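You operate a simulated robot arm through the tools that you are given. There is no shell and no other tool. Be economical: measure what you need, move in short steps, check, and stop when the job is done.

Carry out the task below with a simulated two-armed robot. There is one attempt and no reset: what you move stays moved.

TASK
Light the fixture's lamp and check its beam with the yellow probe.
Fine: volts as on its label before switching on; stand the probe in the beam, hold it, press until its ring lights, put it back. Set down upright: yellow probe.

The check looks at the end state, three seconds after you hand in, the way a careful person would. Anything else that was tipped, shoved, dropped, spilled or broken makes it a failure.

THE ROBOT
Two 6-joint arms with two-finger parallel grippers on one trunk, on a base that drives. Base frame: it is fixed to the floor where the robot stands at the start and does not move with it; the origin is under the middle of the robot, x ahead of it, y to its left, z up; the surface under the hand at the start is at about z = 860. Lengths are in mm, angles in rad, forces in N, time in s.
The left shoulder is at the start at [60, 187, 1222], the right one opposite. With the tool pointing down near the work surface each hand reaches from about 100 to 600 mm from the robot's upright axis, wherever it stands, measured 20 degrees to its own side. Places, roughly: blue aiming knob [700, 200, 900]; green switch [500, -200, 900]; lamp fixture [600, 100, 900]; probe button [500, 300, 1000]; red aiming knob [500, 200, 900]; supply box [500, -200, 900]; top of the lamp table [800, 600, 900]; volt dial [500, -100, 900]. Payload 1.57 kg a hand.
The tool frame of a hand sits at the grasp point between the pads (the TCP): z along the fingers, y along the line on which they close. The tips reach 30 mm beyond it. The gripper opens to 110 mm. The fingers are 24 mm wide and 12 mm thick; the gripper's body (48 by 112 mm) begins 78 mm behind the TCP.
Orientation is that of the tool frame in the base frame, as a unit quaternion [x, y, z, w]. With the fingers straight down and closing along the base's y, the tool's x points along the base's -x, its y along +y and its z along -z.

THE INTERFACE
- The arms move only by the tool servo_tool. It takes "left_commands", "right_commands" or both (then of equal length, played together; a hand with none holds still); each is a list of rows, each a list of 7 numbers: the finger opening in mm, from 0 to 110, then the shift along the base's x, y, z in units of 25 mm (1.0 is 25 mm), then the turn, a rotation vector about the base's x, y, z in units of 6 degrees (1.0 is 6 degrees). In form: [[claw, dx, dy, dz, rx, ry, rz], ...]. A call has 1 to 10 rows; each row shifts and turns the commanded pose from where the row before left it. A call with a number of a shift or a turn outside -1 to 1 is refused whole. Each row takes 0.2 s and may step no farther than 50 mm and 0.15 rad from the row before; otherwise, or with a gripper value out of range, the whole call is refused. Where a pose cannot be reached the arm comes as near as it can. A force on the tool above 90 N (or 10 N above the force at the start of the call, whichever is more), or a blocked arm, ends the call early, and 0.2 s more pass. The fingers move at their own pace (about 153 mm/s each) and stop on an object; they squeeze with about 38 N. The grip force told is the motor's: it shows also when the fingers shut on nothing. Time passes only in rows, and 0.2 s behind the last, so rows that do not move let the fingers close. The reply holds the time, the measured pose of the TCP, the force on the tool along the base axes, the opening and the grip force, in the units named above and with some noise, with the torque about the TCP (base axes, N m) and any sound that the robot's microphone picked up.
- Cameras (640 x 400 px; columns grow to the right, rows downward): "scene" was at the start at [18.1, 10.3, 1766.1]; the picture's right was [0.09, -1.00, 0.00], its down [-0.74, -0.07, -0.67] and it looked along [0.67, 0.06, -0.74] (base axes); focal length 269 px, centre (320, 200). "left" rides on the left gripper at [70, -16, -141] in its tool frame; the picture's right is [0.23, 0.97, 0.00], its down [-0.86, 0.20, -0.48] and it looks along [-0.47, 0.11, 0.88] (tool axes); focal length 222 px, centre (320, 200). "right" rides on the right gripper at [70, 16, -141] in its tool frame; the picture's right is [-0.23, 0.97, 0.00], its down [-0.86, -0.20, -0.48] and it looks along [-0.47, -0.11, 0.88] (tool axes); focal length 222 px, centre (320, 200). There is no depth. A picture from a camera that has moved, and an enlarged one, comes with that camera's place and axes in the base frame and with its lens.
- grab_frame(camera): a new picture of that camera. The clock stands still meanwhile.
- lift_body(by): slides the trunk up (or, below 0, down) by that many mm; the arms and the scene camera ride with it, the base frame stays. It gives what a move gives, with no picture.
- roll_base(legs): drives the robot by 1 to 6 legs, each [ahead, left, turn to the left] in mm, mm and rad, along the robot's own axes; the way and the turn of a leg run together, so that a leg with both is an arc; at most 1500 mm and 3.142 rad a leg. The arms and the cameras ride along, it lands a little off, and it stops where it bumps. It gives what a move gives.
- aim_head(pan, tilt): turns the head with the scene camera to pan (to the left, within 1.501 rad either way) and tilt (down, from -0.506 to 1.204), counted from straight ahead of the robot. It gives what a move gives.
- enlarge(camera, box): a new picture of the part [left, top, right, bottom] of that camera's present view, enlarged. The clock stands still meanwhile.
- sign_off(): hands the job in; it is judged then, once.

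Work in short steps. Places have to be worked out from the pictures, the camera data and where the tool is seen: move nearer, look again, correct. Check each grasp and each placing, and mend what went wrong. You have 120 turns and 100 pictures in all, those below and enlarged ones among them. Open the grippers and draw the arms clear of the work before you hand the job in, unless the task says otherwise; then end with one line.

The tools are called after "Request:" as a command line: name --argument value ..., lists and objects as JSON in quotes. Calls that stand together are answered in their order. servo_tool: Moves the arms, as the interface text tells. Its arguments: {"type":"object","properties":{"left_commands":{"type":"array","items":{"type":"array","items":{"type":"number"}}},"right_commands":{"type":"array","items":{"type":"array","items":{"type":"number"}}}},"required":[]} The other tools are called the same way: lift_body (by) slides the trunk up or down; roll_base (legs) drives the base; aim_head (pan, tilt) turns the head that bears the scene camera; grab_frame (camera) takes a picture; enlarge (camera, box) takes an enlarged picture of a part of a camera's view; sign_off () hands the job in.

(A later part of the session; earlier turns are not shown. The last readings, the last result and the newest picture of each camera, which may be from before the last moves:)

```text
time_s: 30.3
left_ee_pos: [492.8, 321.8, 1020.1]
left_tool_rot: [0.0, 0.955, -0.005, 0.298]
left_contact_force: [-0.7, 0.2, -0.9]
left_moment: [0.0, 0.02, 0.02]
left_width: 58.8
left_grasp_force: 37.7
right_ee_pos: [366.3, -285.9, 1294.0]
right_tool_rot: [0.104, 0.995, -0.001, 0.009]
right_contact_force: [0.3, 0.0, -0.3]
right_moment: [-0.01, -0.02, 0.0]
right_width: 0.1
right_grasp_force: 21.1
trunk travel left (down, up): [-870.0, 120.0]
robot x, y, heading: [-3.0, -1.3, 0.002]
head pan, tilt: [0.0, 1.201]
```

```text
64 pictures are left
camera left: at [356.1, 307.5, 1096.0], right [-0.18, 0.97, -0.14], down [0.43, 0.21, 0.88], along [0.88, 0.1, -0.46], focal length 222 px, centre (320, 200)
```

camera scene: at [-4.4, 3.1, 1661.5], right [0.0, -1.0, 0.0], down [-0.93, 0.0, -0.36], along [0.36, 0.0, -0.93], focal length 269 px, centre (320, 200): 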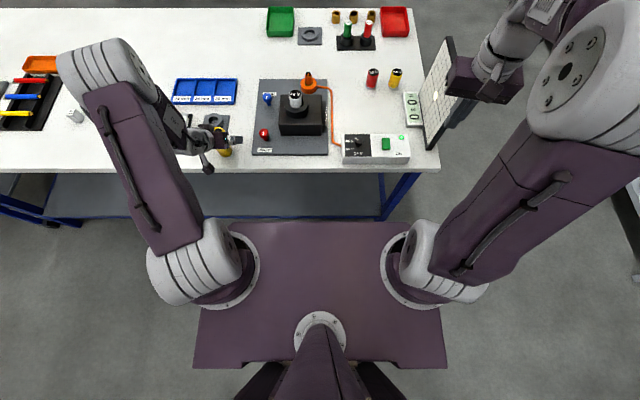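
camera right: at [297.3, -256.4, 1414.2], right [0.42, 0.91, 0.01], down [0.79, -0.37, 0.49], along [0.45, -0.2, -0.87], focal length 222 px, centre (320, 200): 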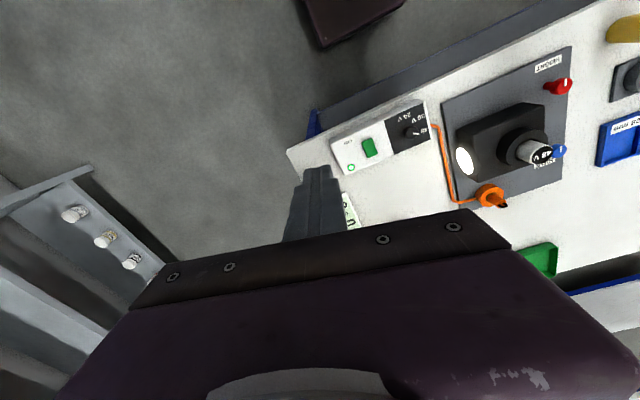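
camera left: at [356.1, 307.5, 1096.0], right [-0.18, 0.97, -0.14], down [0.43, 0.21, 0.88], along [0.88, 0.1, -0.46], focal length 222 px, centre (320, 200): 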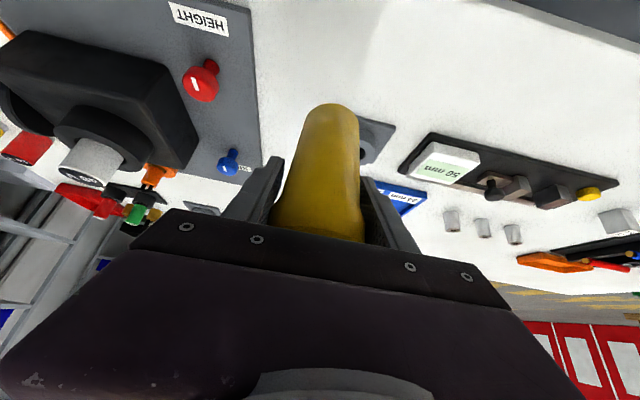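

The probe is held. I'll turn the left hand by -90° in yaw, so the scene camera can see the probe's -y side.

Request:
servo_tool --left_commands '[[30, 0, 0, 0.4, 0, 0, -1], [30, 0, 0, 0.4, 0, 0, -1], [30, 0, 0, 0.4, 0, 0, -1], [30, 0, 0, 0.4, 0, 0, -1], [30, 0, 0, 0, 0, 0, -1], [30, 0, 0, 0, 0, 0, -1], [30, 0, 0, 0, 0, 0, -1], [30, 0, 0, 0, 0, 0, -1], [30, 0, 0, 0, 0, 0, -1], [30, 0, 0, 0, 0, 0, -1]]'

Request:
aim_head --pan 0.4 --tilt 0.9

Request:
grab_frame --camera "scene"

```text
time_s: 32.5
left_ee_pos: [492.5, 322.0, 1060.2]
left_tool_rot: [0.478, 0.827, -0.154, 0.255]
left_contact_force: [0.3, 0.5, -1.2]
left_moment: [-0.05, -0.01, -0.01]
left_width: 58.8
left_grasp_force: 38.1
right_ee_pos: [365.4, -284.6, 1293.2]
right_tool_rot: [0.105, 0.994, 0.0, 0.009]
right_contact_force: [0.9, -0.5, -0.2]
right_moment: [0.01, -0.02, 0.0]
right_width: 0.0
right_grasp_force: 21.5
trunk travel left (down, up): [-870.0, 120.0]
robot x, y, heading: [5.2, -5.1, 0.005]
head pan, tilt: [0.0, 1.201]
```

```text
time_s: 33.4
left_ee_pos: [492.6, 322.0, 1060.7]
left_tool_rot: [0.476, 0.827, -0.154, 0.257]
left_contact_force: [-0.3, -0.2, -1.6]
left_moment: [-0.02, 0.0, 0.02]
left_width: 58.8
left_grasp_force: 37.4
right_ee_pos: [367.0, -286.5, 1293.6]
right_tool_rot: [0.104, 0.995, 0.0, 0.009]
right_contact_force: [-0.4, 0.5, -0.4]
right_moment: [0.0, 0.01, 0.03]
right_width: 0.1
right_grasp_force: 21.4
trunk travel left (down, up): [-870.0, 120.0]
robot x, y, heading: [1.2, -3.4, -0.001]
head pan, tilt: [0.4, 0.901]
```

```text
63 pictures are left
camera scene: at [9.2, 32.3, 1781.3], right [0.39, -0.92, 0.0], down [-0.72, -0.3, -0.62], along [0.57, 0.24, -0.78], focal length 269 px, centre (320, 200)
```

scene: 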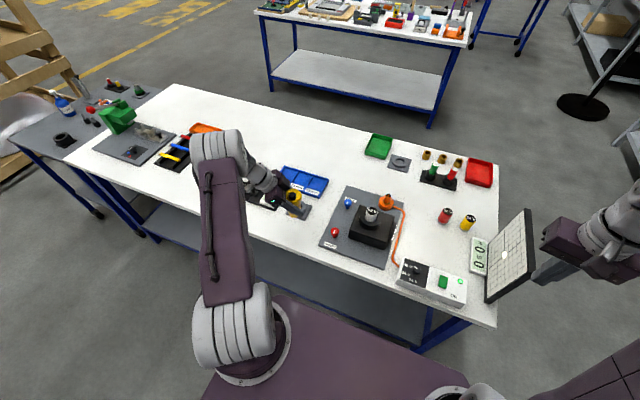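

Request:
servo_tool --left_commands '[[30, 0, 0, 0, 0, 0, -1], [30, 0, 0, 0, 0, 0, -1], [30, 0, 0, 0, 0, 0, -1], [30, 0, 0, 0, 0, 0, -1], [30, 0, 0, 0, 0, 0, -1]]'

Request:
enlarge --camera "scene" --box '[250, 165, 350, 240]'

```text
time_s: 34.6
left_ee_pos: [492.4, 322.5, 1059.2]
left_tool_rot: [0.675, 0.675, -0.215, 0.207]
left_contact_force: [-0.2, -0.1, -1.6]
left_moment: [0.0, 0.03, -0.02]
left_width: 59.0
left_grasp_force: 38.3
right_ee_pos: [367.2, -287.1, 1293.4]
right_tool_rot: [0.104, 0.995, 0.0, 0.009]
right_contact_force: [-0.2, -0.1, 0.0]
right_moment: [0.01, 0.02, -0.02]
right_width: 0.0
right_grasp_force: 21.5
trunk travel left (down, up): [-870.0, 120.0]
robot x, y, heading: [1.9, -5.2, 0.002]
head pan, tilt: [0.4, 0.901]
```

```text
5.33 times, centred on (300, 202) of scene
camera zoom: at [10.1, 32.7, 1781.3], right [0.39, -0.92, 0.0], down [-0.72, -0.3, -0.62], along [0.57, 0.24, -0.78], focal length 1434 px, centre (427, 187)
```

zoom: 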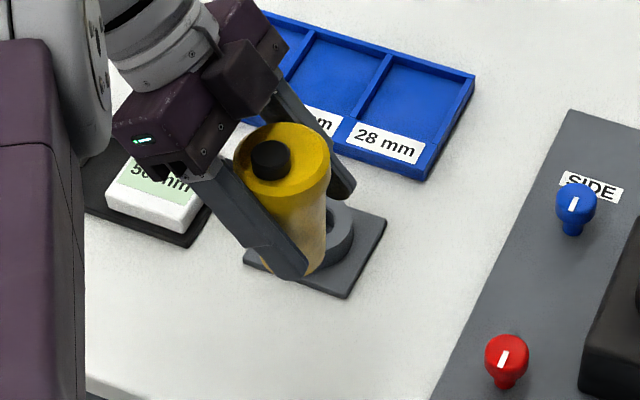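

The sides I can see are plain, with no eye. The lens is at about [603,-14,915] and the lamp top at about [597,77,1010], so the probe can stand near [603,-180]. For reach I'll drive 90 mm forward and 60 mm to the right, keeping the probe high.

Request:
roll_base --legs '[[90, -60, 0]]'

Request:
aim_head --pan -0.35 --tilt 0.9

Request:
grab_frame --camera "scene"

```text
time_s: 35.7
left_ee_pos: [578.9, 265.6, 1060.4]
left_tool_rot: [0.675, 0.675, -0.214, 0.208]
left_contact_force: [0.7, -0.5, -1.1]
left_moment: [-0.06, -0.02, 0.02]
left_width: 58.7
left_grasp_force: 37.8
right_ee_pos: [451.1, -343.5, 1294.6]
right_tool_rot: [0.104, 0.994, 0.0, 0.011]
right_contact_force: [-1.0, -0.4, 0.5]
right_moment: [-0.02, 0.0, -0.03]
right_width: 0.1
right_grasp_force: 21.9
trunk travel left (down, up): [-870.0, 120.0]
robot x, y, heading: [86.0, -62.5, -0.002]
head pan, tilt: [0.4, 0.901]
```

```text
time_s: 36.8
left_ee_pos: [579.3, 264.1, 1059.3]
left_tool_rot: [0.674, 0.675, -0.215, 0.208]
left_contact_force: [-0.8, -0.3, -1.5]
left_moment: [0.0, -0.02, 0.02]
left_width: 59.0
left_grasp_force: 38.5
right_ee_pos: [453.6, -345.2, 1294.1]
right_tool_rot: [0.105, 0.994, 0.0, 0.009]
right_contact_force: [-0.7, -0.2, 0.3]
right_moment: [-0.04, -0.01, 0.0]
right_width: 0.2
right_grasp_force: 20.8
trunk travel left (down, up): [-870.0, 120.0]
robot x, y, heading: [89.2, -59.9, -0.001]
head pan, tilt: [-0.351, 0.901]
```

```text
61 pictures are left
camera scene: at [97.6, -80.6, 1781.4], right [-0.34, -0.94, 0.0], down [-0.74, 0.27, -0.62], along [0.58, -0.21, -0.78], focal length 269 px, centre (320, 200)
```

scene: 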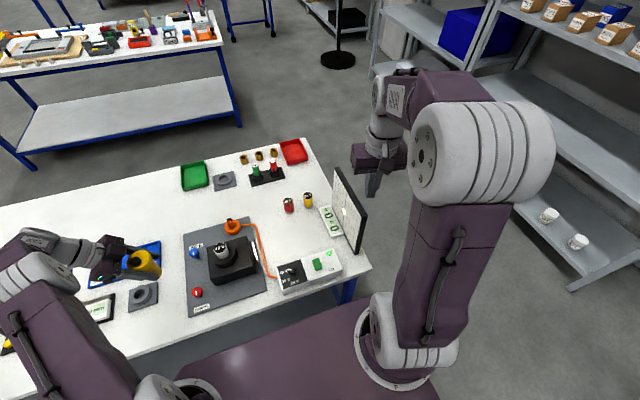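

I'll enlarge the screen and fixture to triangulate the beam.

Request:
enlarge --camera "scene" --box '[200, 160, 380, 300]'

```text
2.86 times, centred on (290, 230) of scene
camera zoom: at [97.6, -80.6, 1781.4], right [-0.34, -0.94, 0.0], down [-0.74, 0.27, -0.62], along [0.58, -0.21, -0.78], focal length 768 px, centre (406, 114)
```

zoom: 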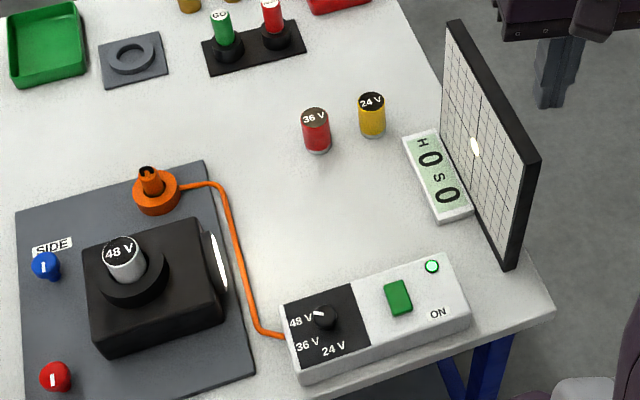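

By triangulation the spot on the screen is at about [609,-362,985] and the lens at [600,-14,915], so the beam appears to rise. I'll bring the right-hand camera in for a second view.

Request:
servo_tool --right_commands '[[0, 0.3, 1, 0, 0, 0, 1], [0, 0.3, 1, 0, 0, 0, 1], [0, 0.3, 1, 0, 0, 0, 0], [0, 0.3, 1, 0, 0, 0, 0], [0, 0.3, 1, -0.5, 0, 0, 0], [0, 0, 0.5, -1, 0, 0, 0], [0, 0, 0, -1, 0, 0, 0], [0, 0, 0, -1, 0, 0, 0]]'

Request:
grab_frame --camera "right"

```text
time_s: 38.6
left_ee_pos: [581.3, 265.0, 1059.2]
left_tool_rot: [0.674, 0.675, -0.214, 0.208]
left_contact_force: [-1.0, -0.1, -1.4]
left_moment: [-0.01, 0.02, 0.0]
left_width: 58.8
left_grasp_force: 37.7
right_ee_pos: [493.5, -206.8, 1204.9]
right_tool_rot: [-0.001, 1.0, 0.001, 0.009]
right_contact_force: [-0.1, 0.1, -0.1]
right_moment: [-0.01, -0.02, 0.0]
right_width: 0.3
right_grasp_force: 21.3
trunk travel left (down, up): [-870.0, 120.0]
robot x, y, heading: [90.9, -58.4, -0.002]
head pan, tilt: [-0.351, 0.901]
```

```text
59 pictures are left
camera right: at [421.2, -191.7, 1344.6], right [0.23, 0.97, 0.01], down [0.85, -0.2, 0.49], along [0.48, -0.11, -0.87], focal length 222 px, centre (320, 200)
```

right: 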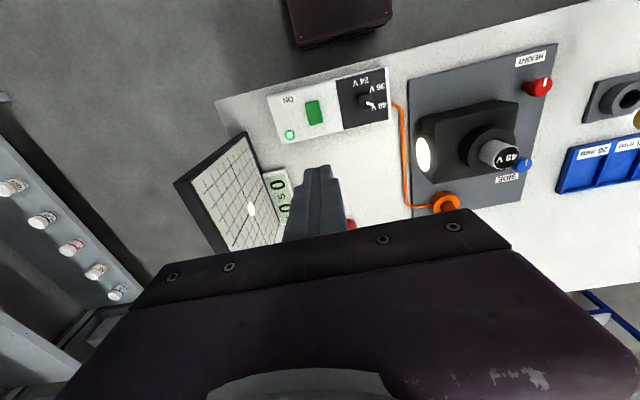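

The spot is at about [595,-355,1008] and the lens at [606,-13,908]. So the beam rises gently and passes about z 930–935 at y≈-100. I'll lift the probe clear of the lamp, set the hand's yaw to -60°, and carry it toward y=-105 while the right hand moves away.

Request:
servo_tool --left_commands '[[30, 0, 0, 0.9, 0, 0, 1], [30, 0, 0, 0.9, 0, 0, 1], [30, 0, 0, 0.9, 0, 0, 1], [30, 0, -0.5, 0.7, 0, 0, 1], [30, 0.1, -1, 0, 0, 0, 1], [30, 0.2, -1, 0, 0, 0, 0], [30, 0.2, -1, 0, 0, 0, 0], [30, 0.2, -1, 0, 0, 0, 0], [30, 0.2, -1, 0, 0, 0, 0], [30, 0, -1, 0, 0, 0, 0]]' --right_commands '[[0, -0.6, -1, 0, 0, 0, 0], [0, -0.6, -1, 0, 0, 0, 0], [0, -0.6, -1, 0, 0, 0, 0], [0, -0.6, -1, 0, 0, 0, 0], [0, -0.6, -0.5, 0, 0, 0, 0], [0, 0, 0, 0, 0, 0, 0], [0, 0, 0, 0, 0, 0, 0], [0, 0, 0, 0, 0, 0, 0], [0, 0, 0, 0, 0, 0, 0], [0, 0, 0, 0, 0, 0, 0]]'

Request:
enlarge --camera "scene" --box '[140, 130, 400, 310]'

```text
time_s: 40.8
left_ee_pos: [602.3, 100.7, 1144.7]
left_tool_rot: [0.477, 0.827, -0.153, 0.256]
left_contact_force: [-0.2, -0.3, -1.6]
left_moment: [-0.02, -0.01, 0.01]
left_width: 58.8
left_grasp_force: 38.2
right_ee_pos: [418.2, -320.9, 1204.3]
right_tool_rot: [0.001, 1.0, 0.002, 0.009]
right_contact_force: [-0.8, -1.0, 0.5]
right_moment: [0.02, 0.0, 0.0]
right_width: 0.0
right_grasp_force: 20.8
trunk travel left (down, up): [-870.0, 120.0]
robot x, y, heading: [84.0, -60.5, -0.001]
head pan, tilt: [-0.351, 0.901]
```

```text
2.22 times, centred on (270, 220) of scene
camera zoom: at [99.0, -82.9, 1781.3], right [-0.34, -0.94, 0.0], down [-0.74, 0.27, -0.62], along [0.58, -0.21, -0.78], focal length 597 px, centre (431, 156)
```

zoom: 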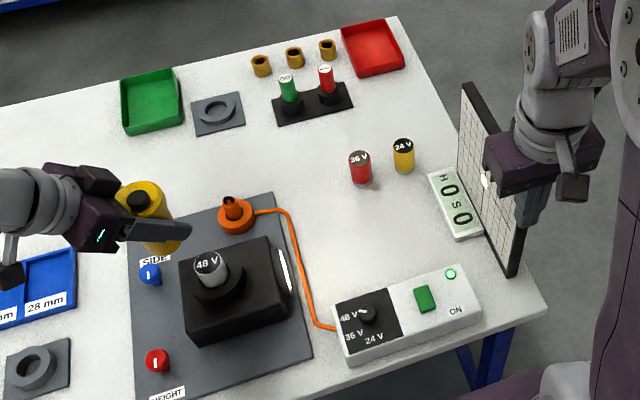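

The path is clear of the lamp. I'll carry on to y≈-105, still high.

Request:
servo_tool --left_commands '[[30, 0, -1, 0, 0, 0, 0], [30, 0, -1, 0, 0, 0, 0], [30, 0, -1, 0, 0, 0, 0], [30, 0, -1, 0, 0, 0, 0], [30, 0, -1, 0, 0, 0, 0], [30, 0, -1, 0, 0, 0, 0], [30, 0, -1, 0, 0, 0, 0], [30, 0, -1, 0, 0, 0, 0], [30, 0, -0.3, 0, 0, 0, 0]]'

Request:
enlarge --camera "scene" --box '[140, 130, 400, 310]'

```text
time_s: 42.8
left_ee_pos: [603.5, -106.3, 1144.9]
left_tool_rot: [0.476, 0.827, -0.153, 0.257]
left_contact_force: [-0.6, -0.4, -0.8]
left_moment: [-0.04, 0.02, -0.02]
left_width: 58.9
left_grasp_force: 37.8
right_ee_pos: [418.8, -320.2, 1207.0]
right_tool_rot: [0.0, 1.0, 0.001, 0.008]
right_contact_force: [-0.6, 0.1, 0.4]
right_moment: [-0.04, 0.02, 0.02]
right_width: 0.0
right_grasp_force: 21.2
trunk travel left (down, up): [-870.0, 120.0]
robot x, y, heading: [86.1, -60.9, -0.002]
head pan, tilt: [-0.351, 0.901]
```

```text
2.22 times, centred on (270, 220) of scene
camera zoom: at [98.8, -81.9, 1781.3], right [-0.34, -0.94, 0.0], down [-0.74, 0.27, -0.62], along [0.58, -0.21, -0.78], focal length 597 px, centre (431, 156)
```

zoom: 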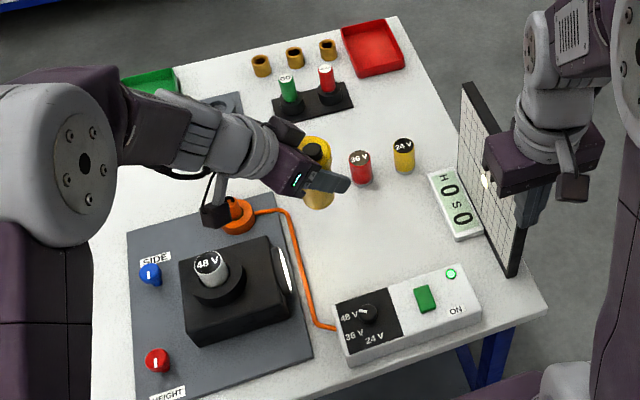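

The probe is above the bare table between lens and screen. I'll descend most of the way to TCP z≈945.

Request:
servo_tool --left_commands '[[30, 0, 0, -0.8, 0, 0, 0], [30, 0, 0, -0.8, 0, 0, 0], [30, 0, 0, -0.8, 0, 0, 0], [30, 0, 0, -0.8, 0, 0, 0], [30, 0, 0, -0.8, 0, 0, 0], [30, 0, 0, -0.8, 0, 0, 0], [30, 0, 0, -0.8, 0, 0, 0], [30, 0, 0, -0.8, 0, 0, 0], [30, 0, 0, -0.8, 0, 0, 0], [30, 0, 0, -0.8, 0, 0, 0]]'

Request:
enlarge --camera "scene" --box '[140, 130, 400, 310]'

Request:
grab_frame --camera "left"

```text
time_s: 45.0
left_ee_pos: [603.5, -105.1, 944.8]
left_tool_rot: [0.477, 0.827, -0.153, 0.256]
left_contact_force: [0.6, 1.0, -1.5]
left_moment: [-0.02, 0.01, 0.01]
left_width: 58.9
left_grasp_force: 38.0
right_ee_pos: [418.8, -321.4, 1206.4]
right_tool_rot: [0.0, 1.0, 0.001, 0.009]
right_contact_force: [-0.9, -0.2, -0.2]
right_moment: [-0.01, 0.0, 0.01]
right_width: 0.0
right_grasp_force: 21.3
trunk travel left (down, up): [-870.0, 120.0]
robot x, y, heading: [87.8, -54.4, 0.0]
head pan, tilt: [-0.351, 0.901]
```

```text
2.22 times, centred on (270, 220) of scene
camera zoom: at [99.5, -81.9, 1781.4], right [-0.34, -0.94, 0.0], down [-0.74, 0.27, -0.62], along [0.58, -0.21, -0.78], focal length 597 px, centre (431, 156)
```

zoom: 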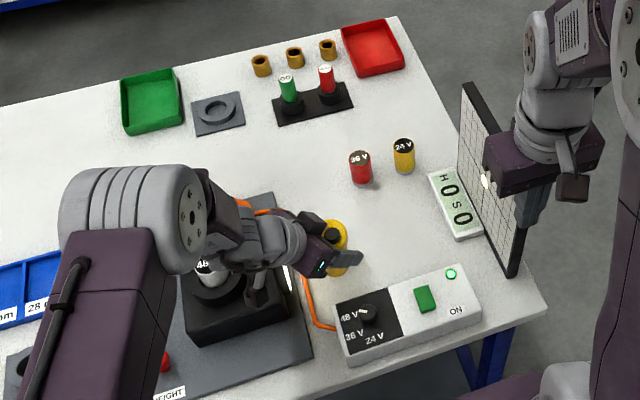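

```text
55 pictures are left
camera left: at [521.6, 6.6, 1020.5], right [0.75, 0.65, -0.14], down [0.39, -0.27, 0.88], along [0.53, -0.71, -0.46], focal length 222 px, centre (320, 200)
```

left: 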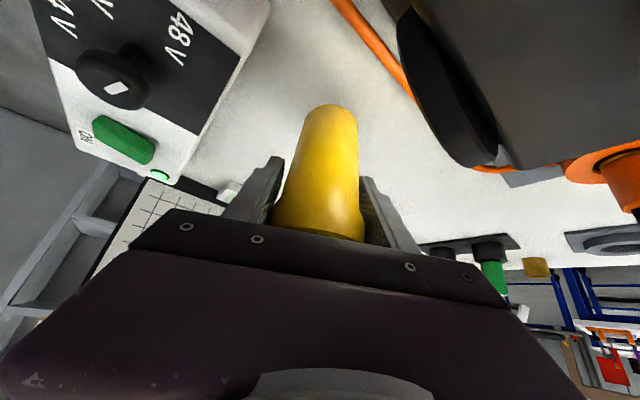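

It's clear of everything. I'll lower the last ~24 mm in fine steps until it touches down.

Request:
servo_tool --left_commands '[[30, 0, 0, -0.3, 0, 0, 0], [30, 0, 0, -0.3, 0, 0, 0], [30, 0, 0, -0.2, 0, 0, 0], [30, 0, 0, -0.1, 0, 0, 0], [30, 0, 0, -0.06, 0, 0, 0]]'

Request:
enlarge --camera "scene" --box '[220, 160, 400, 290]'

```text
time_s: 46.2
left_ee_pos: [604.0, -106.0, 921.2]
left_tool_rot: [0.478, 0.827, -0.152, 0.255]
left_contact_force: [0.0, -0.1, -1.5]
left_moment: [0.01, 0.0, -0.02]
left_width: 58.8
left_grasp_force: 37.8
right_ee_pos: [418.5, -321.0, 1204.5]
right_tool_rot: [0.0, 1.0, 0.001, 0.009]
right_contact_force: [0.0, 0.3, -0.3]
right_moment: [-0.01, -0.04, 0.01]
right_width: 0.0
right_grasp_force: 21.2
trunk travel left (down, up): [-870.0, 120.0]
robot x, y, heading: [86.1, -61.6, -0.001]
head pan, tilt: [-0.351, 0.901]
```

```text
3.08 times, centred on (310, 225) of scene
camera zoom: at [99.1, -81.9, 1781.3], right [-0.34, -0.94, 0.0], down [-0.74, 0.27, -0.62], along [0.58, -0.21, -0.78], focal length 827 px, centre (351, 123)
```

zoom: 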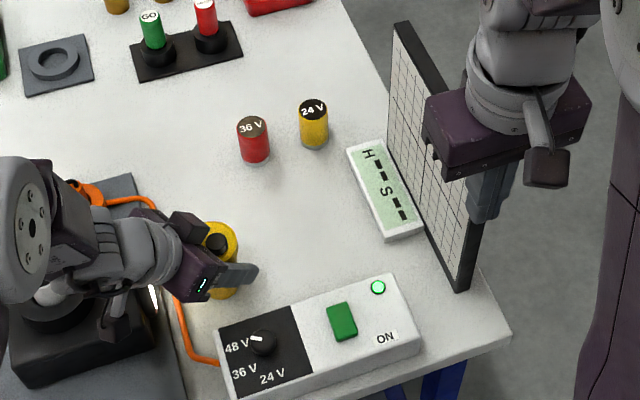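

The display now shows dashes and the spot is gone, so the beam is intercepted. I'll lower until the probe rests on the table.

Request:
servo_tool --left_commands '[[30, 0, 0, -0.05, 0, 0, 0], [30, 0, 0, -0.05, 0, 0, 0]]'

Request:
grab_frame --camera "left"

```text
time_s: 46.8
left_ee_pos: [603.3, -105.8, 919.2]
left_tool_rot: [0.476, 0.827, -0.153, 0.257]
left_contact_force: [-0.2, 2.4, 7.1]
left_moment: [0.28, -0.06, 0.01]
left_width: 58.6
left_grasp_force: 38.2
right_ee_pos: [417.4, -320.5, 1204.9]
right_tool_rot: [-0.001, 1.0, 0.001, 0.009]
right_contact_force: [1.0, -0.3, 0.6]
right_moment: [-0.01, 0.02, 0.03]
right_width: 0.0
right_grasp_force: 21.4
trunk travel left (down, up): [-870.0, 120.0]
robot x, y, heading: [88.0, -61.0, 0.001]
head pan, tilt: [-0.351, 0.901]
```

```text
53 pictures are left
camera left: at [521.7, 5.8, 996.0], right [0.75, 0.65, -0.14], down [0.39, -0.27, 0.88], along [0.53, -0.71, -0.46], focal length 222 px, centre (320, 200)
```

left: 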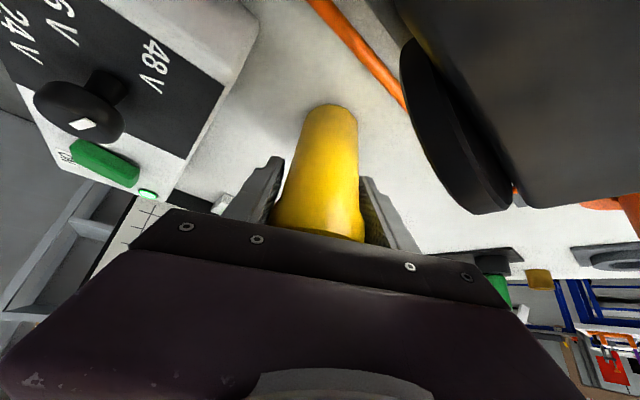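

The probe rests on the table (7 N), held. I'll bring the right hand in with about 66° of yaw so its camera and body stay clear of the left hand, and look at the button.

Request:
servo_tool --right_commands '[[0, 0.2, 1, 0, 0, 0, 1], [0, 0.6, 0.6, 0, 0, 0, 1], [0, 0.7, 0.6, 0, 0, 0, 1], [0, 0.7, 0.6, 0, 0, 0, 1], [0, 0.7, 0.6, 0, 0, 0, 1], [0, 0.7, 0.5, 0, 0, 0, 1], [0, 0.7, 0.5, 0, 0, 0, 1], [0, 0.7, 0.4, 0, 0, 0, 1], [0, 0.7, 0.4, 0, 0, 0, 1], [0, 0.5, 0.4, 0, 0, 0, 1]]'

Request:
grab_frame --camera "right"

Request:
grab_frame --camera "scene"

```text
time_s: 49.0
left_ee_pos: [602.6, -105.9, 919.3]
left_tool_rot: [0.477, 0.827, -0.153, 0.256]
left_contact_force: [3.7, -1.7, 13.2]
left_moment: [0.25, -0.25, -0.1]
left_width: 58.7
left_grasp_force: 37.7
right_ee_pos: [570.1, -180.6, 1206.6]
right_tool_rot: [-0.501, 0.865, 0.005, 0.007]
right_contact_force: [0.1, 0.4, 0.2]
right_moment: [0.0, 0.01, -0.03]
right_width: 0.0
right_grasp_force: 21.2
trunk travel left (down, up): [-870.0, 120.0]
robot x, y, heading: [85.2, -54.6, 0.001]
head pan, tilt: [-0.351, 0.901]
```

```text
52 pictures are left
camera right: at [519.6, -235.9, 1347.5], right [-0.73, 0.68, 0.01], down [0.6, 0.63, 0.49], along [0.33, 0.36, -0.87], focal length 222 px, centre (320, 200)
```

right: 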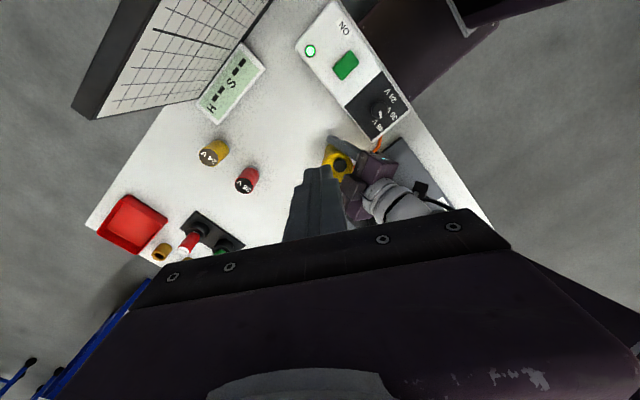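

```text
51 pictures are left
camera scene: at [97.4, -81.4, 1781.4], right [-0.34, -0.94, 0.0], down [-0.74, 0.27, -0.62], along [0.58, -0.21, -0.78], focal length 269 px, centre (320, 200)
```

scene: 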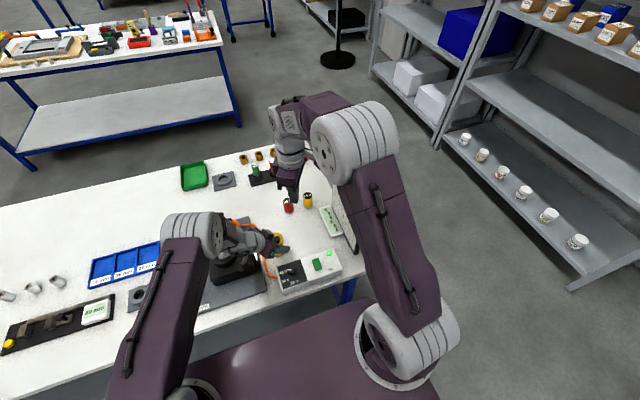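

Request:
enlarge --camera "right" --box '[290, 120, 400, 210]'

Request:
enlarge --camera "scene" --box '[230, 200, 330, 280]'

```text
4.44 times, centred on (345, 165) of right
camera zoom: at [519.6, -235.9, 1347.5], right [-0.73, 0.68, 0.01], down [0.6, 0.63, 0.49], along [0.33, 0.36, -0.87], focal length 987 px, centre (209, 356)
```

zoom: 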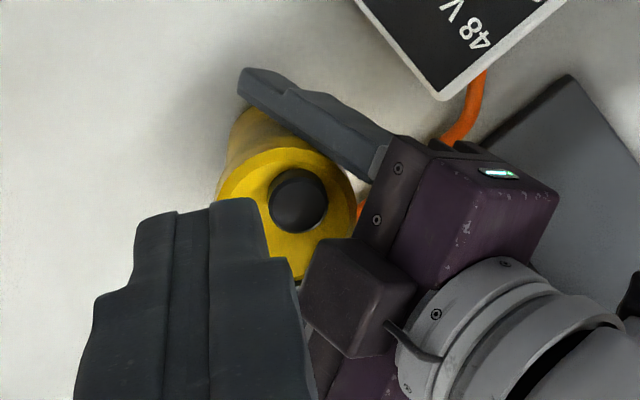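

```text
5.00 times, centred on (280, 240) of scene
camera zoom: at [97.4, -81.4, 1781.4], right [-0.34, -0.94, 0.0], down [-0.74, 0.27, -0.62], along [0.58, -0.21, -0.78], focal length 1344 px, centre (520, 0)
```

zoom: 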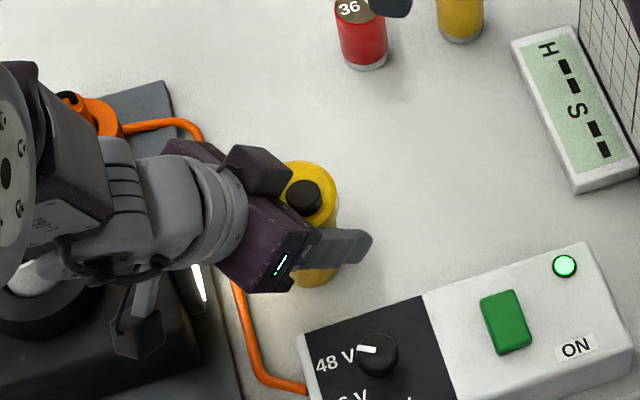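

The button is at about [588,-105,965]. A boxy part of the left gripper sits close by, at about [586,-79,1012], so I'll come in with the right hand tilted 24°, its shaft leaning toward -y.

Request:
servo_tool --right_commands '[[0, 0.12, 0.19, -0.93, 1, 0, 0], [0, 0.12, 0.19, -0.93, 1, 0, 0], [0, 0.12, 0.19, -0.93, 1, 0, 0], [0, 0.12, 0.19, -0.93, 1, 0, 0], [0, 0.12, 0.19, -0.93, 0, 0, 0], [0, 0.12, 0.19, -0.93, 0, 0, 0]]'

Request:
grab_frame --camera "right"

Request:
enlarge --camera "scene" --box '[230, 180, 330, 260]'

```text
time_s: 50.4
left_ee_pos: [601.3, -107.1, 918.8]
left_tool_rot: [0.477, 0.827, -0.152, 0.257]
left_contact_force: [1.9, -1.0, 13.4]
left_moment: [0.29, -0.14, -0.04]
left_width: 58.8
left_grasp_force: 38.1
right_ee_pos: [588.3, -151.2, 1066.2]
right_tool_rot: [-0.488, 0.845, 0.186, 0.112]
right_contact_force: [-0.4, -0.2, 0.9]
right_moment: [0.02, 0.01, 0.0]
right_width: 0.0
right_grasp_force: 20.8
trunk travel left (down, up): [-870.0, 120.0]
robot x, y, heading: [89.7, -55.5, -0.001]
head pan, tilt: [-0.351, 0.901]
```

```text
48 pictures are left
camera right: at [537.4, -258.7, 1173.1], right [-0.73, 0.62, 0.28], down [0.6, 0.38, 0.71], along [0.33, 0.69, -0.65], focal length 222 px, centre (320, 200)
```

right: 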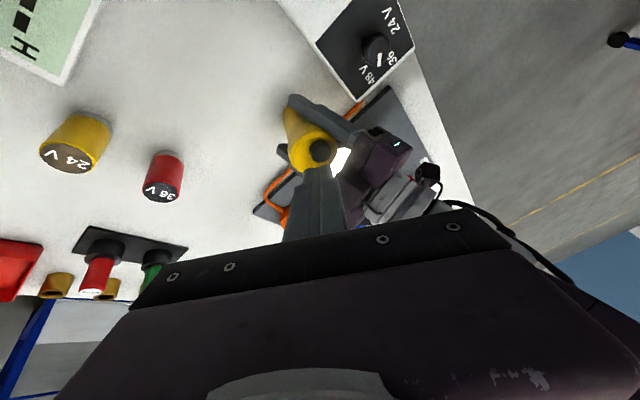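

```text
5.00 times, centred on (280, 220) of scene
camera zoom: at [96.9, -81.8, 1781.4], right [-0.34, -0.94, 0.0], down [-0.74, 0.27, -0.62], along [0.58, -0.21, -0.78], focal length 1344 px, centre (520, 100)
```

zoom: 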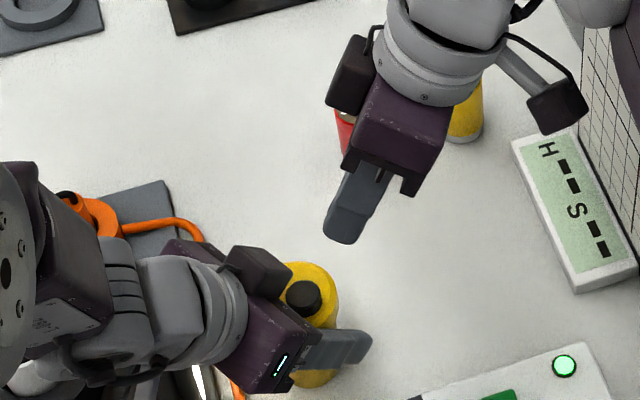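

The approach line passes through the button at about [589,-104]. I'll advance 66 mm along the finger axis.

Request:
servo_tool --right_commands '[[0, 0, 0.372, -0.795, 0, 0, 0], [0, 0, 0.372, -0.795, 0, 0, 0], [0, 0, 0.372, -0.795, 0, 0, 0]]'

Request:
enlarge --camera "right" --box '[260, 80, 400, 220]'

Request:
enlarge --camera "scene" --box '[230, 180, 330, 260]'

```text
time_s: 51.2
left_ee_pos: [602.7, -106.0, 918.4]
left_tool_rot: [0.477, 0.827, -0.152, 0.256]
left_contact_force: [0.3, -0.3, 10.8]
left_moment: [0.18, -0.07, -0.02]
left_width: 58.9
left_grasp_force: 38.4
right_ee_pos: [587.4, -125.6, 1007.6]
right_tool_rot: [-0.489, 0.845, 0.185, 0.111]
right_contact_force: [-1.2, -0.1, 0.9]
right_moment: [0.02, 0.05, 0.04]
right_width: 0.0
right_grasp_force: 21.5
trunk travel left (down, up): [-870.0, 120.0]
robot x, y, heading: [89.6, -59.8, -0.004]
head pan, tilt: [-0.351, 0.901]
```

```text
2.86 times, centred on (330, 150) of right
camera zoom: at [537.2, -231.4, 1113.4], right [-0.73, 0.62, 0.28], down [0.6, 0.38, 0.71], along [0.33, 0.69, -0.65], focal length 635 px, centre (291, 343)
```

zoom: 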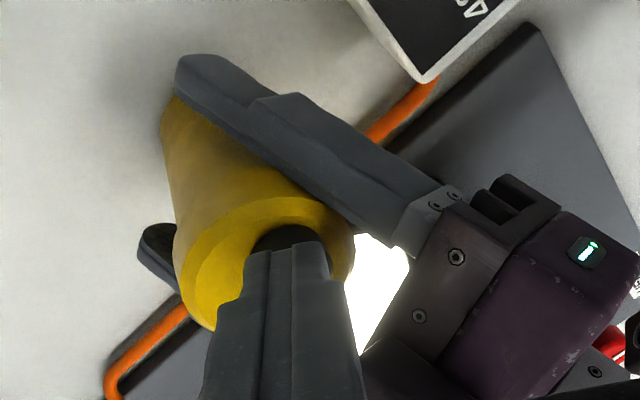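

```text
5.00 times, centred on (280, 220) of scene
camera zoom: at [96.8, -81.8, 1781.4], right [-0.34, -0.94, 0.0], down [-0.74, 0.27, -0.62], along [0.58, -0.21, -0.78], focal length 1344 px, centre (520, 100)
```

zoom: 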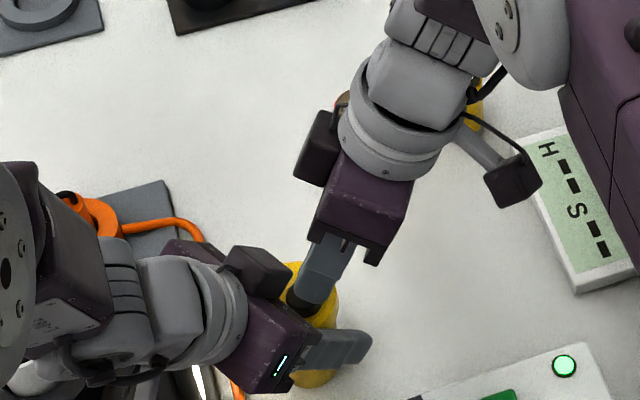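

The finger lines up with the button. I'll advance in small steps until contact, then press.

Request:
servo_tool --right_commands '[[0, 0, 0.08, -0.16, 0, 0, 0], [0, 0, 0.08, -0.16, 0, 0, 0], [0, 0, 0.06, -0.12, 0, 0, 0], [0, 0, 0, -0.1, 0, 0, 0]]'

```text
time_s: 52.2
left_ee_pos: [600.9, -103.8, 919.2]
left_tool_rot: [0.476, 0.828, -0.148, 0.255]
left_contact_force: [25.9, 28.4, -20.3]
left_moment: [-1.65, 0.28, -0.33]
left_width: 58.8
left_grasp_force: 38.3
right_ee_pos: [587.6, -122.5, 996.9]
right_tool_rot: [-0.488, 0.846, 0.185, 0.112]
right_contact_force: [-20.7, -39.2, 57.4]
right_moment: [-1.07, 0.61, 0.22]
right_width: 0.1
right_grasp_force: 21.4
trunk travel left (down, up): [-870.0, 120.0]
robot x, y, heading: [89.9, -57.2, 0.003]
head pan, tilt: [-0.351, 0.901]
```

There's contact at about 57 N. I'll check the ring and where it touches.

Request:
enlarge --camera "right" --box '[260, 80, 400, 220]'

Request:
enlarge --camera "scene" --box '[255, 200, 315, 260]'

Request:
grab_frame --camera "left"

```text
2.86 times, centred on (330, 150) of right
camera zoom: at [537.0, -228.4, 1102.0], right [-0.73, 0.62, 0.28], down [0.59, 0.38, 0.71], along [0.34, 0.69, -0.64], focal length 635 px, centre (291, 343)
```

zoom: 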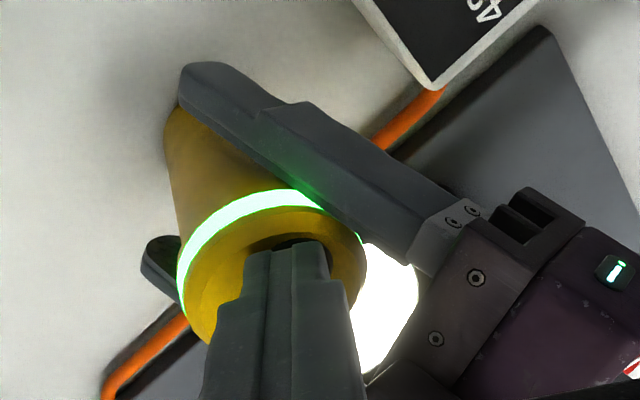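

```text
6.67 times, centred on (285, 230) of scene
camera zoom: at [93.5, -84.7, 1781.7], right [-0.34, -0.94, 0.0], down [-0.73, 0.27, -0.62], along [0.59, -0.21, -0.78], focal length 1792 px, centre (553, 0)
```

zoom: 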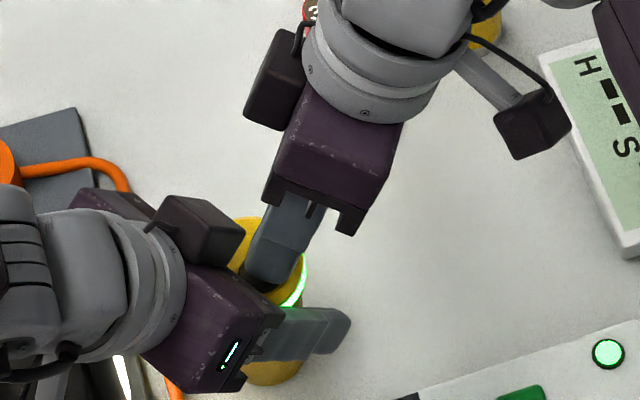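

```text
42 pictures are left
camera left: at [519.0, 6.0, 996.6], right [0.75, 0.65, -0.13], down [0.4, -0.27, 0.88], along [0.54, -0.71, -0.46], focal length 222 px, centre (320, 200)
```

left: 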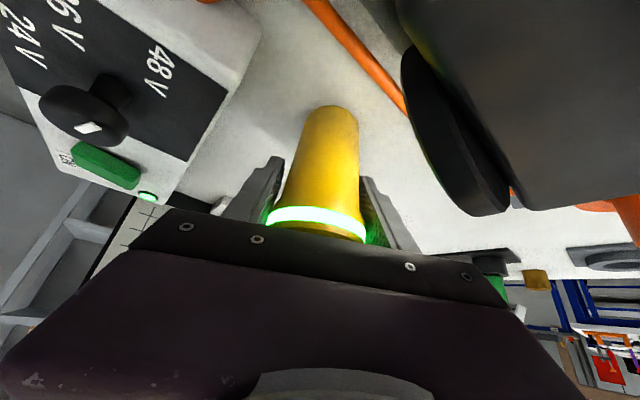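

The ring is lit green. I'll hold briefly, then withdraw the right hand along its axis and move it away.

Request:
servo_tool --right_commands '[[0, 0, 0, 0, 0, 0, 0], [0, 0, 0, 0, 0, 0, 0], [0, 0, 0, 0.2, 0, 0, 0], [0, 0, -0.37, 0.8, 0, 0, 0], [0, 0, -0.37, 0.8, 0, 0, 0], [0, 0, -0.37, 0.8, 0, 0, 0], [0, 0, -0.37, 0.8, 0, 0, 0], [0, 0, -0.5, 1, 0, 0, 0], [0, 0, -0.5, 1, 0, 0, 0], [0, 0, 0, 1, 0, 0, 0]]'

Request:
grab_frame --camera "left"

Request:
enlarge --camera "scene" --box '[230, 180, 380, 280]'

```text
time_s: 54.4
left_ee_pos: [602.4, -106.9, 919.5]
left_tool_rot: [0.477, 0.826, -0.153, 0.257]
left_contact_force: [1.1, -4.0, 12.1]
left_moment: [0.07, 0.04, 0.01]
left_width: 59.0
left_grasp_force: 38.1
right_ee_pos: [587.2, -180.7, 1154.4]
right_tool_rot: [-0.488, 0.846, 0.185, 0.111]
right_contact_force: [-0.4, -0.5, -0.4]
right_moment: [-0.02, 0.01, 0.01]
right_width: 0.0
right_grasp_force: 21.2
trunk travel left (down, up): [-870.0, 120.0]
robot x, y, heading: [87.0, -59.8, 0.002]
head pan, tilt: [-0.351, 0.901]
```

```text
41 pictures are left
camera left: at [521.0, 5.1, 996.1], right [0.75, 0.65, -0.14], down [0.39, -0.27, 0.88], along [0.53, -0.71, -0.46], focal length 222 px, centre (320, 200)
```

left: 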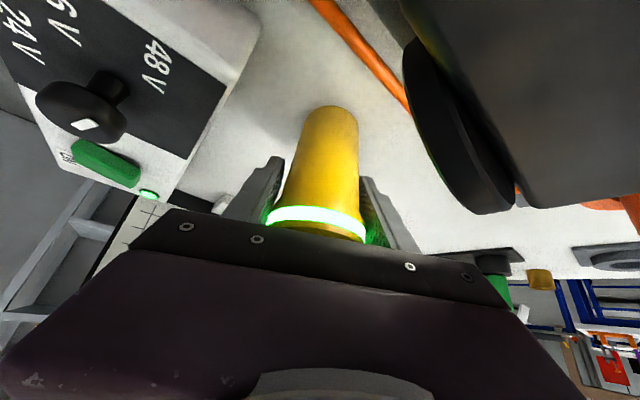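

```text
4.00 times, centred on (305, 230) of scene
camera zoom: at [96.8, -82.2, 1781.4], right [-0.34, -0.94, 0.0], down [-0.74, 0.27, -0.62], along [0.58, -0.21, -0.78], focal length 1075 px, centre (380, 80)
```

zoom: 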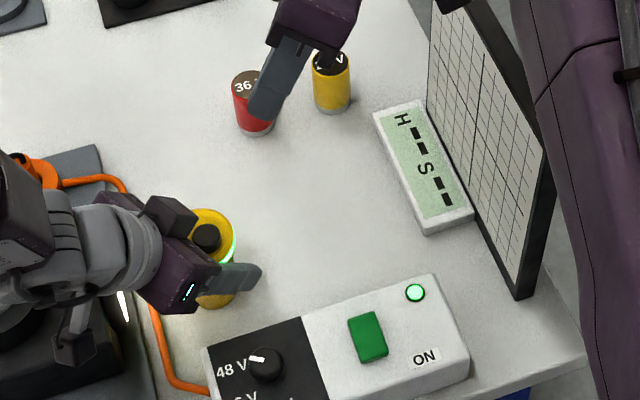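

The ring stays lit. Now to put the probe back: I'll lift it straight up with the left hand while the right hand retreats.

Request:
servo_tool --left_commands '[[30, 0, 0, 0.9, 0, 0, 0], [30, 0, 0, 0.9, 0, 0, 0], [30, 0, 0, 0.9, 0, 0, 0], [30, 0, 0, 0.9, 0, 0, 0], [30, 0, 0, 0.9, 0, 0, 0], [30, 0, 0, 0.9, 0, 0, 0], [30, 0, 0, 0.9, 0, 0, 0], [30, 0, 0, 0.9, 0, 0, 0], [30, 0, 0, 0.9, 0, 0, 0], [30, 0, 0, 0.9, 0, 0, 0]]' --right_commands '[[0, 0, 0, 0.8, -1, 0, 0], [0, 0, 0, 0.8, -1, 0, 0], [0, -0.6, 0, 0.8, -1, 0, -1], [0, -0.8, -0.4, 0.3, -1, 0, -1], [0, -0.8, -0.6, 0, 0, 0, -1], [0, -0.8, -0.6, 0, 0, 0, -1], [0, -0.8, -0.6, 0, 0, 0, -1], [0, -0.8, -0.6, 0, 0, 0, -1], [0, -0.8, -0.6, 0, 0, 0, -1], [0, -0.8, -0.6, 0, 0, 0, -1]]'

Request:
servo_tool --left_commands '[[30, 0, 1, 0, 0, 0, 0], [30, 0, 1, 0, 0, 0, 0], [30, 0, 1, 0, 0, 0, 0], [30, 0, 1, 0, 0, 0, 0], [30, 0, 1, 0, 0, 0, 0], [30, 0, 1, 0, 0, 0, 0], [30, 0, 1, 0, 0, 0, 0], [30, 0, 1, 0, 0, 0, 0], [30, 0, 1, 0, 0, 0, 0], [30, 0, 1, 0, 0, 0, 0]]'

Request:
servo_tool --left_commands '[[30, 0, 1, 0, 0, 0, 1], [30, 0, 1, 0, 0, 0, 1], [30, 0, 1, 0, 0, 0, 1], [30, 0, 1, 0, 0, 0, 1], [30, 0, 1, 0, 0, 0, 1], [30, 0, 0.5, 0, 0, 0, 1], [30, 0, 0, 0, 0, 0, 1], [30, 0, 0, 0, 0, 0, 1], [30, 0, 0, 0, 0, 0, 1], [30, 0, 0, 0, 0, 0, 1]]'

Request:
roll_base --legs '[[-88, 58, 0]]'

Request:
aim_head --pan 0.3 --tilt 0.9

Request:
grab_frame --camera "scene"

Request:
grab_frame --camera "left"

```text
time_s: 56.6
left_ee_pos: [604.1, -106.4, 1145.5]
left_tool_rot: [0.478, 0.827, -0.153, 0.256]
left_contact_force: [1.1, 1.1, -1.0]
left_moment: [0.02, -0.01, -0.01]
left_width: 59.0
left_grasp_force: 37.8
right_ee_pos: [432.8, -280.3, 1221.3]
right_tool_rot: [-0.105, 0.994, -0.007, 0.016]
right_contact_force: [0.1, -0.1, -0.7]
right_moment: [0.01, -0.02, 0.01]
right_width: 0.2
right_grasp_force: 21.4
trunk travel left (down, up): [-870.0, 120.0]
robot x, y, heading: [86.5, -57.6, -0.002]
head pan, tilt: [-0.351, 0.901]
```

```text
time_s: 58.8
left_ee_pos: [602.0, 144.1, 1143.0]
left_tool_rot: [0.478, 0.826, -0.154, 0.255]
left_contact_force: [-0.7, 0.1, -0.4]
left_moment: [-0.02, -0.02, 0.0]
left_width: 58.8
left_grasp_force: 37.3
right_ee_pos: [433.0, -277.3, 1221.5]
right_tool_rot: [-0.105, 0.994, -0.007, 0.015]
right_contact_force: [0.5, -0.1, 0.2]
right_moment: [-0.02, -0.03, -0.02]
right_width: 0.0
right_grasp_force: 20.9
trunk travel left (down, up): [-870.0, 120.0]
robot x, y, heading: [84.1, -57.3, -0.002]
head pan, tilt: [-0.351, 0.901]
```

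```text
time_s: 61.0
left_ee_pos: [603.1, 280.8, 1143.7]
left_tool_rot: [-0.001, 0.955, -0.004, 0.297]
left_contact_force: [-1.1, 0.4, -1.9]
left_moment: [0.02, -0.01, 0.0]
left_width: 58.9
left_grasp_force: 37.8
right_ee_pos: [433.2, -279.7, 1221.0]
right_tool_rot: [-0.105, 0.994, -0.005, 0.016]
right_contact_force: [-0.1, -0.6, 0.3]
right_moment: [0.0, 0.01, 0.0]
right_width: 0.0
right_grasp_force: 20.7
trunk travel left (down, up): [-870.0, 120.0]
robot x, y, heading: [87.3, -58.6, -0.001]
head pan, tilt: [-0.351, 0.901]
```

```text
time_s: 62.2
left_ee_pos: [517.3, 336.4, 1141.9]
left_tool_rot: [0.0, 0.955, -0.003, 0.296]
left_contact_force: [-0.1, -0.8, -0.5]
left_moment: [-0.02, 0.05, 0.06]
left_width: 58.6
left_grasp_force: 37.9
right_ee_pos: [349.3, -223.8, 1219.9]
right_tool_rot: [-0.105, 0.994, -0.006, 0.014]
right_contact_force: [-0.4, 0.2, -0.2]
right_moment: [0.01, 0.05, 0.02]
right_width: 0.0
right_grasp_force: 20.8
trunk travel left (down, up): [-870.0, 120.0]
robot x, y, heading: [3.8, -1.5, -0.002]
head pan, tilt: [-0.351, 0.901]
```

```text
time_s: 63.2
left_ee_pos: [514.9, 339.0, 1142.7]
left_tool_rot: [0.0, 0.955, -0.004, 0.298]
left_contact_force: [-0.1, -0.6, -1.2]
left_moment: [0.0, 0.02, -0.01]
left_width: 58.6
left_grasp_force: 37.8
right_ee_pos: [345.5, -222.9, 1220.9]
right_tool_rot: [-0.105, 0.994, -0.006, 0.015]
right_contact_force: [0.4, -0.3, -0.8]
right_moment: [0.02, 0.04, 0.05]
right_width: 0.0
right_grasp_force: 21.7
trunk travel left (down, up): [-870.0, 120.0]
robot x, y, heading: [-5.2, -0.7, -0.002]
head pan, tilt: [0.3, 0.901]
```

```text
39 pictures are left
camera scene: at [12.5, 23.6, 1781.3], right [0.29, -0.96, 0.0], down [-0.75, -0.23, -0.62], along [0.59, 0.18, -0.78], focal length 269 px, centre (320, 200)
```

scene: 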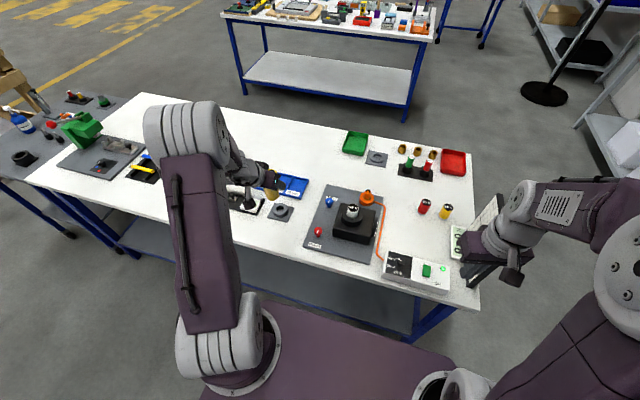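

```text
38 pictures are left
camera left: at [378.6, 323.6, 1219.4], right [-0.18, 0.97, -0.14], down [0.43, 0.21, 0.88], along [0.88, 0.1, -0.46], focal length 222 px, centre (320, 200)
```

left: 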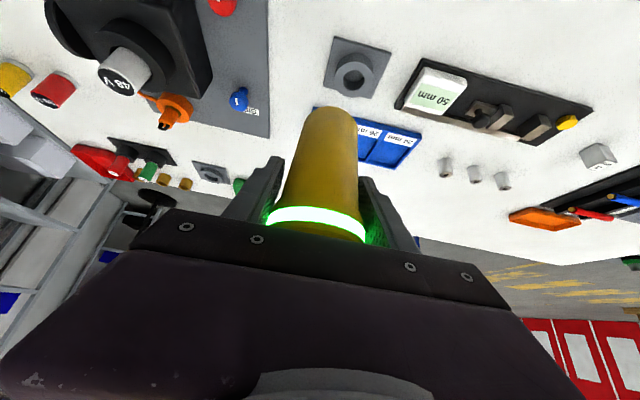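

The base is back at the start and the probe is lit and held. The goal is TCP [492,322.5,920], as at the pick. I'll shift over and descend with the arm to about z=1027.

Request:
servo_tool --left_commands '[[30, -0.3, -0.22, -0.7, 0, 0, 0], [30, -0.3, -0.22, -0.7, 0, 0, 0], [30, -0.3, -0.22, -0.7, 0, 0, 0], [30, 0, 0, -0.7, 0, 0, 0], [30, 0, 0, -0.7, 0, 0, 0], [30, 0, 0, -0.7, 0, 0, 0], [30, 0, 0, -0.4, 0, 0, 0]]'

Request:
enlarge --camera "scene" --box '[200, 150, 340, 250]'

```text
time_s: 64.8
left_ee_pos: [492.4, 322.0, 1028.8]
left_tool_rot: [0.0, 0.955, -0.004, 0.298]
left_contact_force: [-0.2, -0.6, -0.9]
left_moment: [0.0, -0.03, 0.02]
left_width: 58.8
left_grasp_force: 38.0
right_ee_pos: [346.3, -221.9, 1221.1]
right_tool_rot: [-0.105, 0.994, -0.006, 0.015]
right_contact_force: [-0.1, -0.1, -0.3]
right_moment: [-0.02, -0.01, 0.02]
right_width: 0.0
right_grasp_force: 21.1
trunk travel left (down, up): [-870.0, 120.0]
robot x, y, heading: [0.8, 3.0, 0.0]
head pan, tilt: [0.3, 0.901]
```

```text
4.00 times, centred on (270, 200) of scene
camera zoom: at [12.3, 24.5, 1781.3], right [0.29, -0.96, 0.0], down [-0.75, -0.23, -0.62], along [0.59, 0.18, -0.78], focal length 1075 px, centre (520, 200)
```

zoom: 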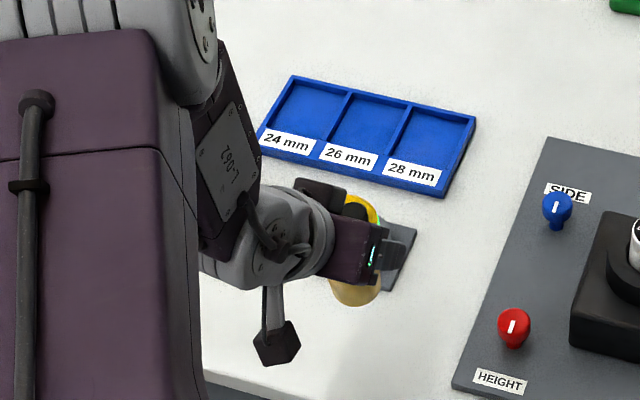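

The position matches the pick. I'll lower by the trunk to just above contact.

Request:
lift_body --by -107

Request:
grab_frame --camera "left"

```text
time_s: 66.2
left_ee_pos: [490.7, 321.9, 922.1]
left_tool_rot: [0.0, 0.955, -0.004, 0.298]
left_contact_force: [0.0, -0.8, -1.5]
left_moment: [0.0, -0.03, 0.01]
left_width: 58.3
left_grasp_force: 38.2
right_ee_pos: [345.8, -222.3, 1113.8]
right_tool_rot: [-0.106, 0.994, -0.006, 0.016]
right_contact_force: [-0.2, 0.9, 0.0]
right_moment: [0.02, 0.03, -0.02]
right_width: 0.0
right_grasp_force: 21.3
trunk travel left (down, up): [-763.0, 227.0]
robot x, y, heading: [-2.0, -1.5, -0.003]
head pan, tilt: [0.3, 0.901]
```

```text
36 pictures are left
camera left: at [354.8, 306.7, 997.6], right [-0.18, 0.97, -0.14], down [0.43, 0.21, 0.88], along [0.88, 0.1, -0.46], focal length 222 px, centre (320, 200)
```

left: 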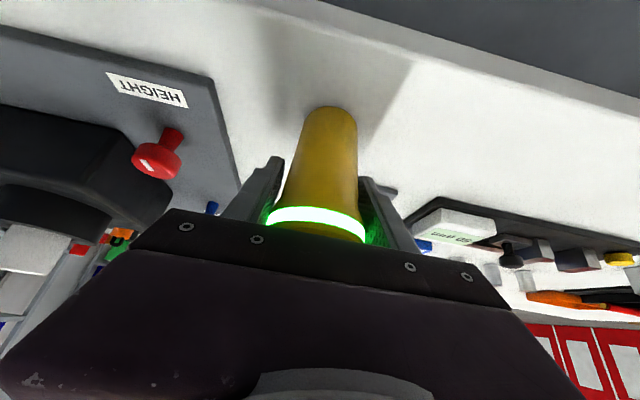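

One or two millimetres remain, so I'll lower a touch more by the trunk.

Request:
lift_body --by -2.5

```text
time_s: 66.8
left_ee_pos: [491.5, 320.7, 919.6]
left_tool_rot: [0.0, 0.954, -0.004, 0.299]
left_contact_force: [0.0, 0.4, 7.4]
left_moment: [0.13, 0.23, -0.03]
left_width: 58.7
left_grasp_force: 38.2
right_ee_pos: [344.7, -222.4, 1111.8]
right_tool_rot: [-0.105, 0.994, -0.007, 0.016]
right_contact_force: [-0.2, -0.2, -0.5]
right_moment: [-0.01, 0.0, -0.01]
right_width: 0.1
right_grasp_force: 21.0
trunk travel left (down, up): [-761.0, 229.0]
robot x, y, heading: [0.3, -2.8, 0.001]
head pan, tilt: [0.3, 0.901]
```

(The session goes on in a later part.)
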